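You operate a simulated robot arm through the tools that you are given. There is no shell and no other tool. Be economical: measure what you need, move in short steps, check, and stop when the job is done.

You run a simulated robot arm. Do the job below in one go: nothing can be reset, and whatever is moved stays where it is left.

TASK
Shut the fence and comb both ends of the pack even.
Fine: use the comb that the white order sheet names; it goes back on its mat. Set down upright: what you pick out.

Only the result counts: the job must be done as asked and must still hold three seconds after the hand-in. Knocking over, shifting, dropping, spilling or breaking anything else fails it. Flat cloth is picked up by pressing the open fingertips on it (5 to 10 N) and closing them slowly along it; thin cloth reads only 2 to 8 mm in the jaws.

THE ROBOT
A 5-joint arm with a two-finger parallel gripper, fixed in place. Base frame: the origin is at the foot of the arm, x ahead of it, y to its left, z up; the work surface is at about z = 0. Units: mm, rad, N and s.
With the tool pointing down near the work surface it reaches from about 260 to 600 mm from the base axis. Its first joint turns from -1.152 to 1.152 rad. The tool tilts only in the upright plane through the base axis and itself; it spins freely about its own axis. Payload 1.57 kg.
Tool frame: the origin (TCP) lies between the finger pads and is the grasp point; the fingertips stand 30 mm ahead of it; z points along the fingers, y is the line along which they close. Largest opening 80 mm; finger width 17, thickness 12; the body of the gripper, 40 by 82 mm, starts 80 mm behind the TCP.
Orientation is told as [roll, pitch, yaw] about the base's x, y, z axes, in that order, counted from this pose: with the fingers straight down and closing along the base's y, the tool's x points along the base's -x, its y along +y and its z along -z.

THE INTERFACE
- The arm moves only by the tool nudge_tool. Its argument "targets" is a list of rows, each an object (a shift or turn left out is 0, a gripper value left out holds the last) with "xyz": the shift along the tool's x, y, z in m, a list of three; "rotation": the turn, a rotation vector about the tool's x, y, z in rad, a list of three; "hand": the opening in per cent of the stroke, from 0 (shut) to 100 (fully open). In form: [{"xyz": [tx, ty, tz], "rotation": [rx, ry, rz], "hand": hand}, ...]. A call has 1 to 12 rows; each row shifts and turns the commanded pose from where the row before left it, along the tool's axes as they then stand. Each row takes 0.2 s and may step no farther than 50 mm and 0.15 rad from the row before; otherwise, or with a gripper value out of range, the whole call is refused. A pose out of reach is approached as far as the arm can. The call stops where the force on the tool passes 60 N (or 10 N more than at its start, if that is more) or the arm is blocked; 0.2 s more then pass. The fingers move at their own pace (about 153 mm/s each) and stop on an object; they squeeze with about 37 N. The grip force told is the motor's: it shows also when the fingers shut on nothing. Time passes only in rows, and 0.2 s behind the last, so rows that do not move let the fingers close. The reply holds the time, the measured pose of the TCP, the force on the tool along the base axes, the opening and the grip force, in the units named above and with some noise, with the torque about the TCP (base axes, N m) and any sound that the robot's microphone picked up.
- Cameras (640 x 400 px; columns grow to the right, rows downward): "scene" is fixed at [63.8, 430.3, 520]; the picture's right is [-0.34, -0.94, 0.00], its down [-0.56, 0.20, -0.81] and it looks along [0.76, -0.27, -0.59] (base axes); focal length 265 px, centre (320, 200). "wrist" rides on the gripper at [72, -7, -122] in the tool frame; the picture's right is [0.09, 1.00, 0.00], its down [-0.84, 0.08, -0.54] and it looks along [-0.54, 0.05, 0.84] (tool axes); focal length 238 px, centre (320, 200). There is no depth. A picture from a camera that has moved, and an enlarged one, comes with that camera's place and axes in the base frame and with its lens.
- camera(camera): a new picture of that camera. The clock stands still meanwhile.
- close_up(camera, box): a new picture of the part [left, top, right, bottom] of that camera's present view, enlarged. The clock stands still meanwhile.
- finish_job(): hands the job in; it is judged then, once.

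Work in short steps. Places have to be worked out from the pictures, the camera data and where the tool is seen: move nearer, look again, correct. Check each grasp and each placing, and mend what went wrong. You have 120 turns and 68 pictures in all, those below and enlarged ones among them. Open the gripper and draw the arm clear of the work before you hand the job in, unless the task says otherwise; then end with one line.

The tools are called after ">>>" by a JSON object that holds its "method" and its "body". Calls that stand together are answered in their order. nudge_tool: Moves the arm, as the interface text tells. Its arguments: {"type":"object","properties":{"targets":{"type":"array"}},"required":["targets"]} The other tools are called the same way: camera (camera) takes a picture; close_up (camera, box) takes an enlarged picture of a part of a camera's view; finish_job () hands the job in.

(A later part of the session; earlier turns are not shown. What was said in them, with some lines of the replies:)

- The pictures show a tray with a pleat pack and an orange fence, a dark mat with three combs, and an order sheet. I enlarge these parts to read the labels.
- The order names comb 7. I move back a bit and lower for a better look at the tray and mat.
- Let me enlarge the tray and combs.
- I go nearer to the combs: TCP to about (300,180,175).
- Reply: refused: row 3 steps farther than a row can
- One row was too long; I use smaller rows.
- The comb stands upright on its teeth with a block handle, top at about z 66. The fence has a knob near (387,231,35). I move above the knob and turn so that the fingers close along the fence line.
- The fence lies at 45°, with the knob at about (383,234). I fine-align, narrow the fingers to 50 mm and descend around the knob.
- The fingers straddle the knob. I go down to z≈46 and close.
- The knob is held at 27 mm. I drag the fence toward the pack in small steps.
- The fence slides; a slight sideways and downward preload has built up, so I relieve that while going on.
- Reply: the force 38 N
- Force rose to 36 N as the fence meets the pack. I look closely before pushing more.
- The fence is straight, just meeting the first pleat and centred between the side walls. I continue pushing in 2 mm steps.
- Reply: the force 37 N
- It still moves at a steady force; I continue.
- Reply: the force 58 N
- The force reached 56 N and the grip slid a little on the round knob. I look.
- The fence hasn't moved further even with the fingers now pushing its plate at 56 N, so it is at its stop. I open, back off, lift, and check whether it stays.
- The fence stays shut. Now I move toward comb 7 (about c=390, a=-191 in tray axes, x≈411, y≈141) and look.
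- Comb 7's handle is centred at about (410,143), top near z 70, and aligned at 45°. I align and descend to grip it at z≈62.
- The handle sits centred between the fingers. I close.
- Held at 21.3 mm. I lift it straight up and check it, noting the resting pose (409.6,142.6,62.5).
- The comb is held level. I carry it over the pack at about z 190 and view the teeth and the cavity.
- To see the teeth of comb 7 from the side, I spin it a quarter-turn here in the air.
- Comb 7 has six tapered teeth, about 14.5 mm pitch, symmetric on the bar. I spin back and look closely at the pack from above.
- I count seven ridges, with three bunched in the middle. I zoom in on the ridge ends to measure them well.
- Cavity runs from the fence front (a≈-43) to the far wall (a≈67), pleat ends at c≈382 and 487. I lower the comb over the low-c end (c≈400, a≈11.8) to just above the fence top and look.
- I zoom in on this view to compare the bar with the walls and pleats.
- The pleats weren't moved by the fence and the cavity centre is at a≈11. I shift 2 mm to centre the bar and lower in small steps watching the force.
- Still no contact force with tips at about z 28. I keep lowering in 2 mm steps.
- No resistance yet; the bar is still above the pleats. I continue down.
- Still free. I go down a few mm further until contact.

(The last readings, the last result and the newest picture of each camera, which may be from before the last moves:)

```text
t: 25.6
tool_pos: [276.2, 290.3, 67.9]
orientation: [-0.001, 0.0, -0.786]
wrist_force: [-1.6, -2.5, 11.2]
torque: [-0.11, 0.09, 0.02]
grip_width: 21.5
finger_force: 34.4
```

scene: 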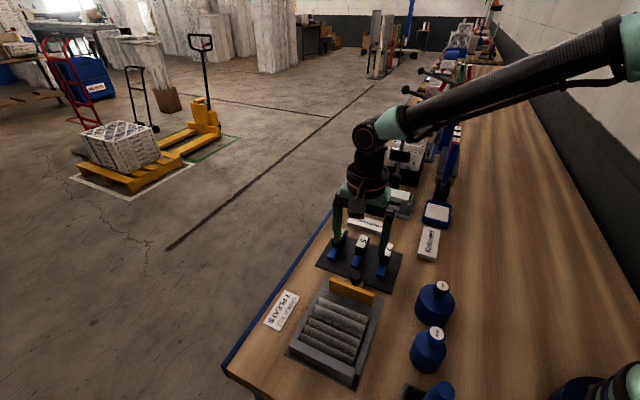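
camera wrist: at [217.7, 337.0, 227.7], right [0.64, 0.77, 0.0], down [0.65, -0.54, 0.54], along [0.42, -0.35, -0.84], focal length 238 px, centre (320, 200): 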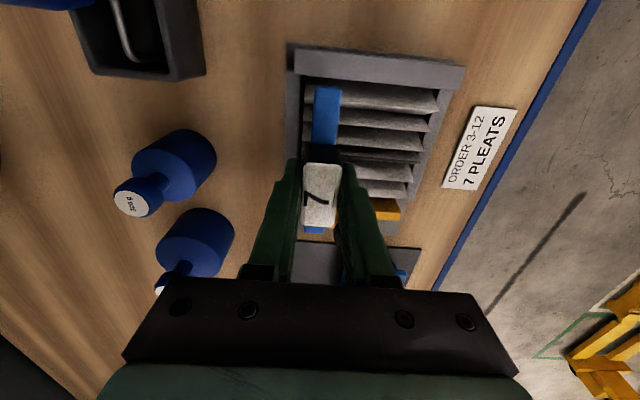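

Contact at 11 N: the comb seats. I press slightly more, hold, and look.

>>> {"method": "nudge_tool", "body": {"targets": [{"xyz": [0, 0, 0.001]}, {}, {}]}}

>>> {"method": "close_up", "body": {"camera": "wrist", "box": [270, 40, 450, 240]}}

>>> {"method": "close_up", "body": {"camera": "scene", "box": [290, 280, 390, 370]}}

```text
t: 26.4
tool_pos: [276.3, 291.3, 67.0]
orientation: [0.003, -0.002, -0.784]
wrist_force: [-2.6, -4.4, 32.4]
torque: [-0.2, 0.16, -0.03]
grip_width: 21.4
finger_force: 34.6
```

```text
2.00 times, centred on (360, 140) of wrist
camera zoom: at [220.4, 336.9, 188.3], right [0.64, 0.77, 0.0], down [0.65, -0.54, 0.54], along [0.42, -0.34, -0.84], focal length 477 px, centre (240, 320)
```

zoom: 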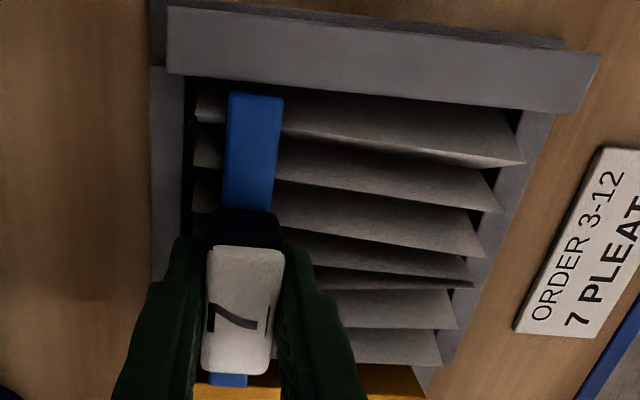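

```text
4.44 times, centred on (340, 325) of scene
camera zoom: at [63.7, 430.2, 520.1], right [-0.34, -0.94, 0.0], down [-0.56, 0.2, -0.81], along [0.76, -0.27, -0.59], focal length 1180 px, centre (231, -356)
```

zoom: 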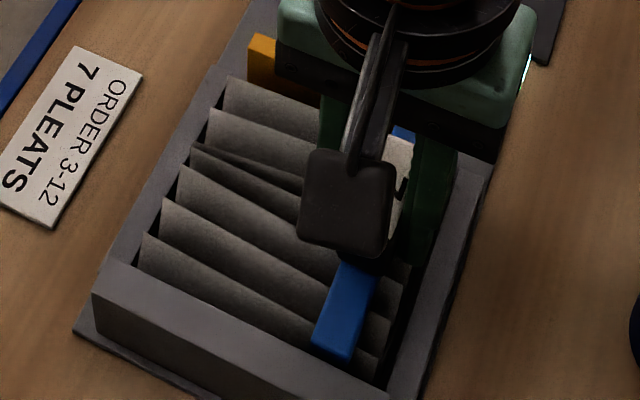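

The pleat ends under the comb have spread to even spacing. I lift the comb straight out and check.

>>> {"method": "nudge_tool", "body": {"targets": [{"xyz": [0, 0, -0.004]}, {"xyz": [0, 0, -0.012]}, {"xyz": [0, 0, -0.025]}, {"xyz": [0, 0.02, -0.01]}, {"xyz": [0, 0.025, 0]}, {"xyz": [0, 0.025, 0]}]}}

>>> {"method": "close_up", "body": {"camera": "wrist", "box": [200, 30, 400, 230]}}

>>> {"method": "close_up", "body": {"camera": "scene", "box": [290, 280, 390, 380]}}

```text
t: 27.8
tool_pos: [325.2, 339.3, 116.3]
orientation: [0.0, -0.001, -0.785]
wrist_force: [-0.2, 0.0, -1.5]
torque: [-0.01, 0.01, -0.01]
grip_width: 21.2
finger_force: 34.8
```

```text
2.00 times, centred on (300, 130) of wrist
camera zoom: at [269.4, 385.7, 237.4], right [0.64, 0.77, 0.0], down [0.65, -0.54, 0.54], along [0.42, -0.35, -0.84], focal length 477 px, centre (360, 340)
```

zoom: 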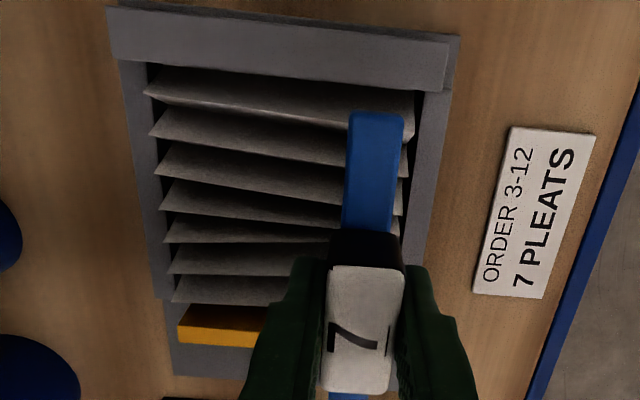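

```text
4.00 times, centred on (340, 330) of scene
camera zoom: at [63.8, 430.3, 520.0], right [-0.34, -0.94, 0.0], down [-0.56, 0.2, -0.81], along [0.76, -0.27, -0.59], focal length 1062 px, centre (240, -320)
```

zoom: 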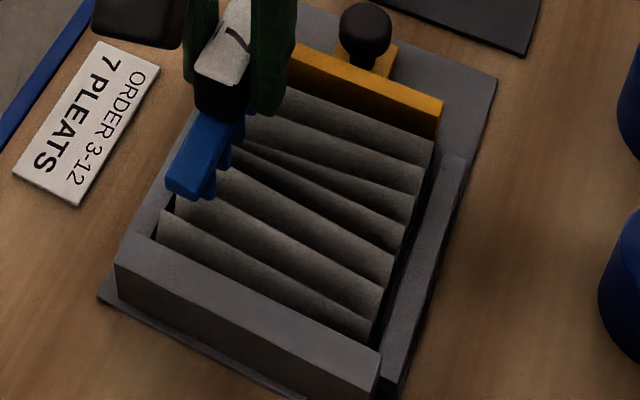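

The low-c end is now even and holds. At c≈470, a≈10 I repeat on the other end, lowering stepwise.

>>> {"method": "nudge_tool", "body": {"targets": [{"xyz": [0, 0, 0.01]}, {"xyz": [0, 0, 0.006]}, {"xyz": [0, 0, 0.005]}, {"xyz": [0, 0, 0.005]}, {"xyz": [0, 0, 0.004]}, {"xyz": [0, 0, 0.004]}, {"xyz": [0, 0, 0.004]}, {"xyz": [0, 0, 0.003]}]}}

```text
t: 29.6
tool_pos: [324.6, 339.7, 75.3]
orientation: [-0.001, 0.0, -0.785]
wrist_force: [-0.1, 1.3, -0.5]
torque: [0.0, -0.02, 0.01]
grip_width: 21.4
finger_force: 34.6
```

>>> {"method": "nudge_tool", "body": {"targets": [{"xyz": [0, 0, 0.002]}, {"xyz": [0, 0, 0.002]}, {"xyz": [0, 0, 0.0015]}, {"xyz": [0, 0, 0.0015]}, {"xyz": [0, 0, 0.001]}, {}]}}

```text
t: 31.0
tool_pos: [325.6, 339.4, 68.4]
orientation: [0.0, 0.0, -0.785]
wrist_force: [0.0, 1.3, -0.4]
torque: [0.03, 0.01, 0.03]
grip_width: 21.3
finger_force: 34.8
```

>>> {"method": "nudge_tool", "body": {"targets": [{"xyz": [0, 0, 0.001]}, {"xyz": [0, 0, 0.001]}, {}, {}]}}

```text
t: 32.0
tool_pos: [326.2, 338.9, 67.2]
orientation: [0.002, 0.002, -0.786]
wrist_force: [-3.9, -1.9, 22.6]
torque: [-0.16, 0.19, -0.02]
grip_width: 21.2
finger_force: 34.5
```

Seated at 22 N. I press a touch more to match the first end, then lift out.

>>> {"method": "nudge_tool", "body": {"targets": [{"xyz": [0, 0, 0.0005]}, {}, {}]}}

>>> {"method": "nudge_tool", "body": {"targets": [{"xyz": [0, 0, -0.004]}, {"xyz": [0, 0, -0.012]}, {"xyz": [0, 0, -0.03]}, {"xyz": [0, 0, -0.04]}, {"xyz": [0, -0.03, -0.01]}]}}

>>> {"method": "close_up", "body": {"camera": "wrist", "box": [230, 30, 410, 200]}}

>>> {"method": "close_up", "body": {"camera": "scene", "box": [290, 280, 390, 380]}}

```text
t: 32.8
tool_pos: [325.4, 339.8, 66.6]
orientation: [0.005, 0.0, -0.785]
wrist_force: [0.8, -3.0, 31.0]
torque: [-0.2, 0.0, 0.02]
grip_width: 21.1
finger_force: 34.4
```

```text
t: 34.0
tool_pos: [302.9, 316.0, 161.6]
orientation: [0.0, 0.002, -0.785]
wrist_force: [0.2, 0.1, -0.9]
torque: [0.01, -0.03, -0.01]
grip_width: 21.3
finger_force: 34.1
```

```text
2.35 times, centred on (320, 115) of wrist
camera zoom: at [247.2, 364.0, 283.1], right [0.64, 0.77, 0.0], down [0.65, -0.54, 0.54], along [0.42, -0.35, -0.84], focal length 561 px, centre (320, 400)
```

zoom: 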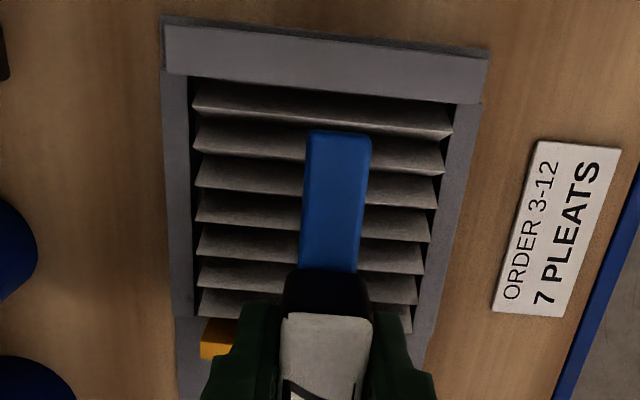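

```text
4.00 times, centred on (340, 330) of scene
camera zoom: at [63.8, 430.3, 520.0], right [-0.34, -0.94, 0.0], down [-0.56, 0.2, -0.81], along [0.76, -0.27, -0.59], focal length 1062 px, centre (240, -320)
```

zoom: 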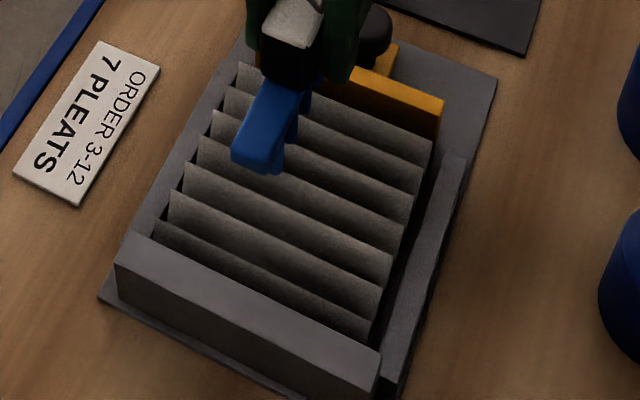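

All seven pleats are even at both ends. I carry the comb back above its place on the mat (409.6,142.6).

>>> {"method": "nudge_tool", "body": {"targets": [{"xyz": [-0.04, -0.01, 0]}, {"xyz": [-0.04, -0.01, 0]}, {"xyz": [-0.04, -0.01, 0]}, {"xyz": [-0.04, -0.01, 0]}, {"xyz": [-0.038, -0.007, 0]}, {}]}}

```text
t: 35.4
tool_pos: [412.1, 144.6, 163.8]
orientation: [0.001, 0.0, -0.785]
wrist_force: [-0.2, 0.9, -0.1]
torque: [0.0, 0.03, 0.01]
grip_width: 21.3
finger_force: 34.4
```

I correct 3 mm sideways and descend to just above the mat.

>>> {"method": "nudge_tool", "body": {"targets": [{"xyz": [0, -0.0028, 0.03]}, {"xyz": [0, 0, 0.03]}, {"xyz": [0, 0, 0.025]}, {"xyz": [0, 0, 0.01]}, {}]}}

>>> {"method": "close_up", "body": {"camera": "wrist", "box": [220, 40, 460, 280]}}

```text
t: 36.6
tool_pos: [408.7, 143.5, 65.5]
orientation: [0.0, 0.0, -0.786]
wrist_force: [0.5, 0.3, 0.3]
torque: [-0.02, -0.01, -0.02]
grip_width: 21.4
finger_force: 34.8
```

```text
1.67 times, centred on (340, 160) of wrist
camera zoom: at [353.4, 189.2, 187.2], right [0.64, 0.77, 0.0], down [0.65, -0.54, 0.54], along [0.42, -0.35, -0.84], focal length 397 px, centre (287, 267)
```

zoom: 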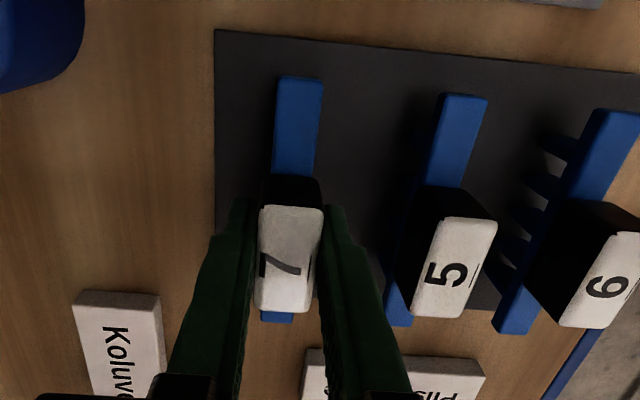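

The comb hangs over its old place, 3 mm above the mat. I lower to touch.

>>> {"method": "nudge_tool", "body": {"targets": [{"xyz": [0, 0, 0.001]}, {"xyz": [0, 0, 0.001]}, {"xyz": [0, 0, 0.001]}, {}]}}

```text
t: 37.6
tool_pos: [409.5, 143.1, 63.2]
orientation: [0.001, 0.0, -0.787]
wrist_force: [-0.2, -0.5, -0.2]
torque: [0.0, 0.0, 0.01]
grip_width: 21.2
finger_force: 34.2
```

>>> {"method": "nudge_tool", "body": {"targets": [{"xyz": [0, 0, 0.0007]}, {"xyz": [0, 0, 0.0006]}, {}]}}

```text
t: 38.4
tool_pos: [409.8, 143.4, 60.9]
orientation: [0.002, 0.0, -0.786]
wrist_force: [-0.1, -0.4, -0.6]
torque: [0.0, -0.02, 0.01]
grip_width: 21.4
finger_force: 34.4
```

The comb slid up a little in the grip when pressed; I continue to contact.

>>> {"method": "nudge_tool", "body": {"targets": [{"xyz": [0, 0, 0.0007]}, {"xyz": [0, 0, 0.0007]}, {}]}}

```text
t: 39.2
tool_pos: [410.7, 143.2, 61.3]
orientation: [0.002, 0.0, -0.784]
wrist_force: [-1.0, -2.1, 12.7]
torque: [-0.04, 0.23, 0.01]
grip_width: 21.5
finger_force: 35.2
```

Contact at 13 N. I release slowly and lift straight up.

>>> {"method": "nudge_tool", "body": {"targets": [{"xyz": [0, 0, -0.0005]}, {"hand": 35}, {"hand": 50}, {}, {"xyz": [0, 0, -0.02]}, {"xyz": [0, 0, -0.04]}, {"xyz": [0, 0, -0.04]}, {"xyz": [0, 0, -0.04]}]}}

>>> {"method": "camera", "body": {"camera": "wrist"}}

>>> {"method": "close_up", "body": {"camera": "scene", "box": [270, 210, 430, 390]}}

```text
t: 41.0
tool_pos: [409.2, 142.2, 204.9]
orientation: [0.002, 0.0, -0.784]
wrist_force: [0.2, -0.2, 0.9]
torque: [-0.01, -0.01, 0.01]
grip_width: 40.2
finger_force: 0.1
```

```text
14 pictures are left
camera wrist: at [352.9, 189.3, 325.4], right [0.64, 0.77, 0.0], down [0.65, -0.54, 0.54], along [0.42, -0.35, -0.84], focal length 238 px, centre (320, 200)
```

wrist: 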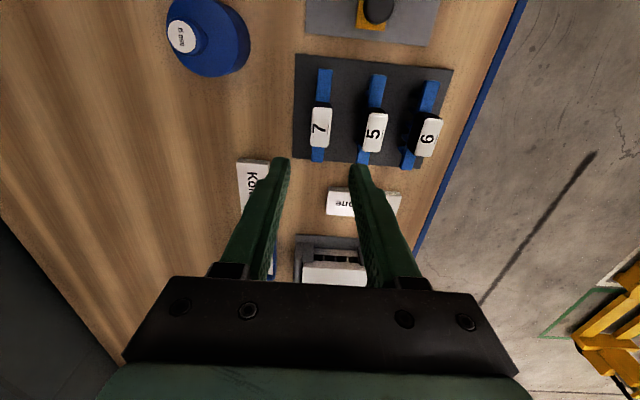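

```text
2.22 times, centred on (350, 300) of scene
camera zoom: at [63.8, 430.3, 520.0], right [-0.34, -0.94, 0.0], down [-0.56, 0.2, -0.81], along [0.76, -0.27, -0.59], focal length 590 px, centre (253, -22)
```

zoom: 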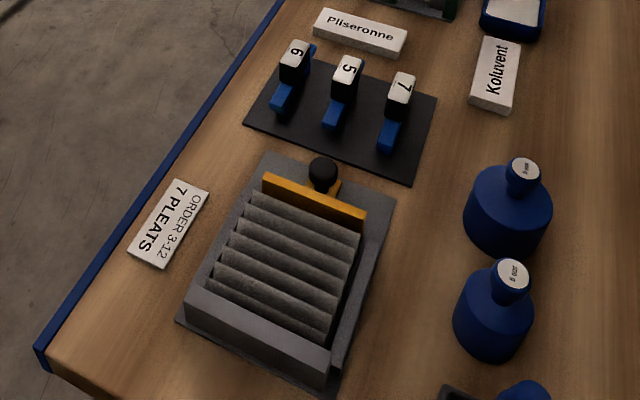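

Comb 7 stands upright on its mat. A last close look at fence and pack before handing in.

>>> {"method": "close_up", "body": {"camera": "scene", "box": [290, 275, 385, 385]}}

```text
3.64 times, centred on (338, 330) of scene
camera zoom: at [63.8, 430.3, 520.0], right [-0.34, -0.94, 0.0], down [-0.56, 0.2, -0.81], along [0.76, -0.27, -0.59], focal length 965 px, centre (256, -273)
```

zoom: 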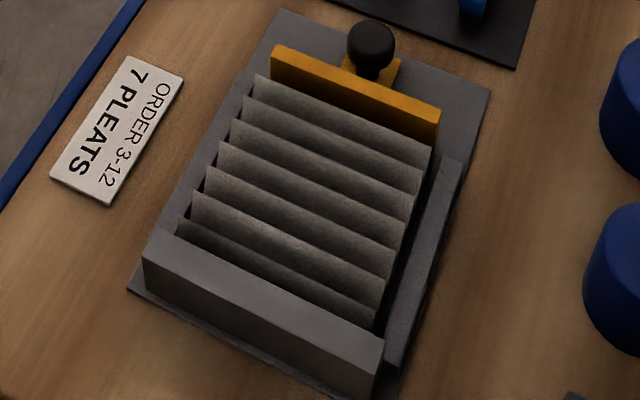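

The fence is at its stop, seven pleats stand even at both ends, comb 7 is back on its mat and the open gripper is clear. I hand in.

>>> {"method": "finish_job", "body": {}}

```text
The job is handed in.
```

The fence is shut against its stop, both ends of the pack are combed even with comb 7, and the comb stands upright back on its mat.
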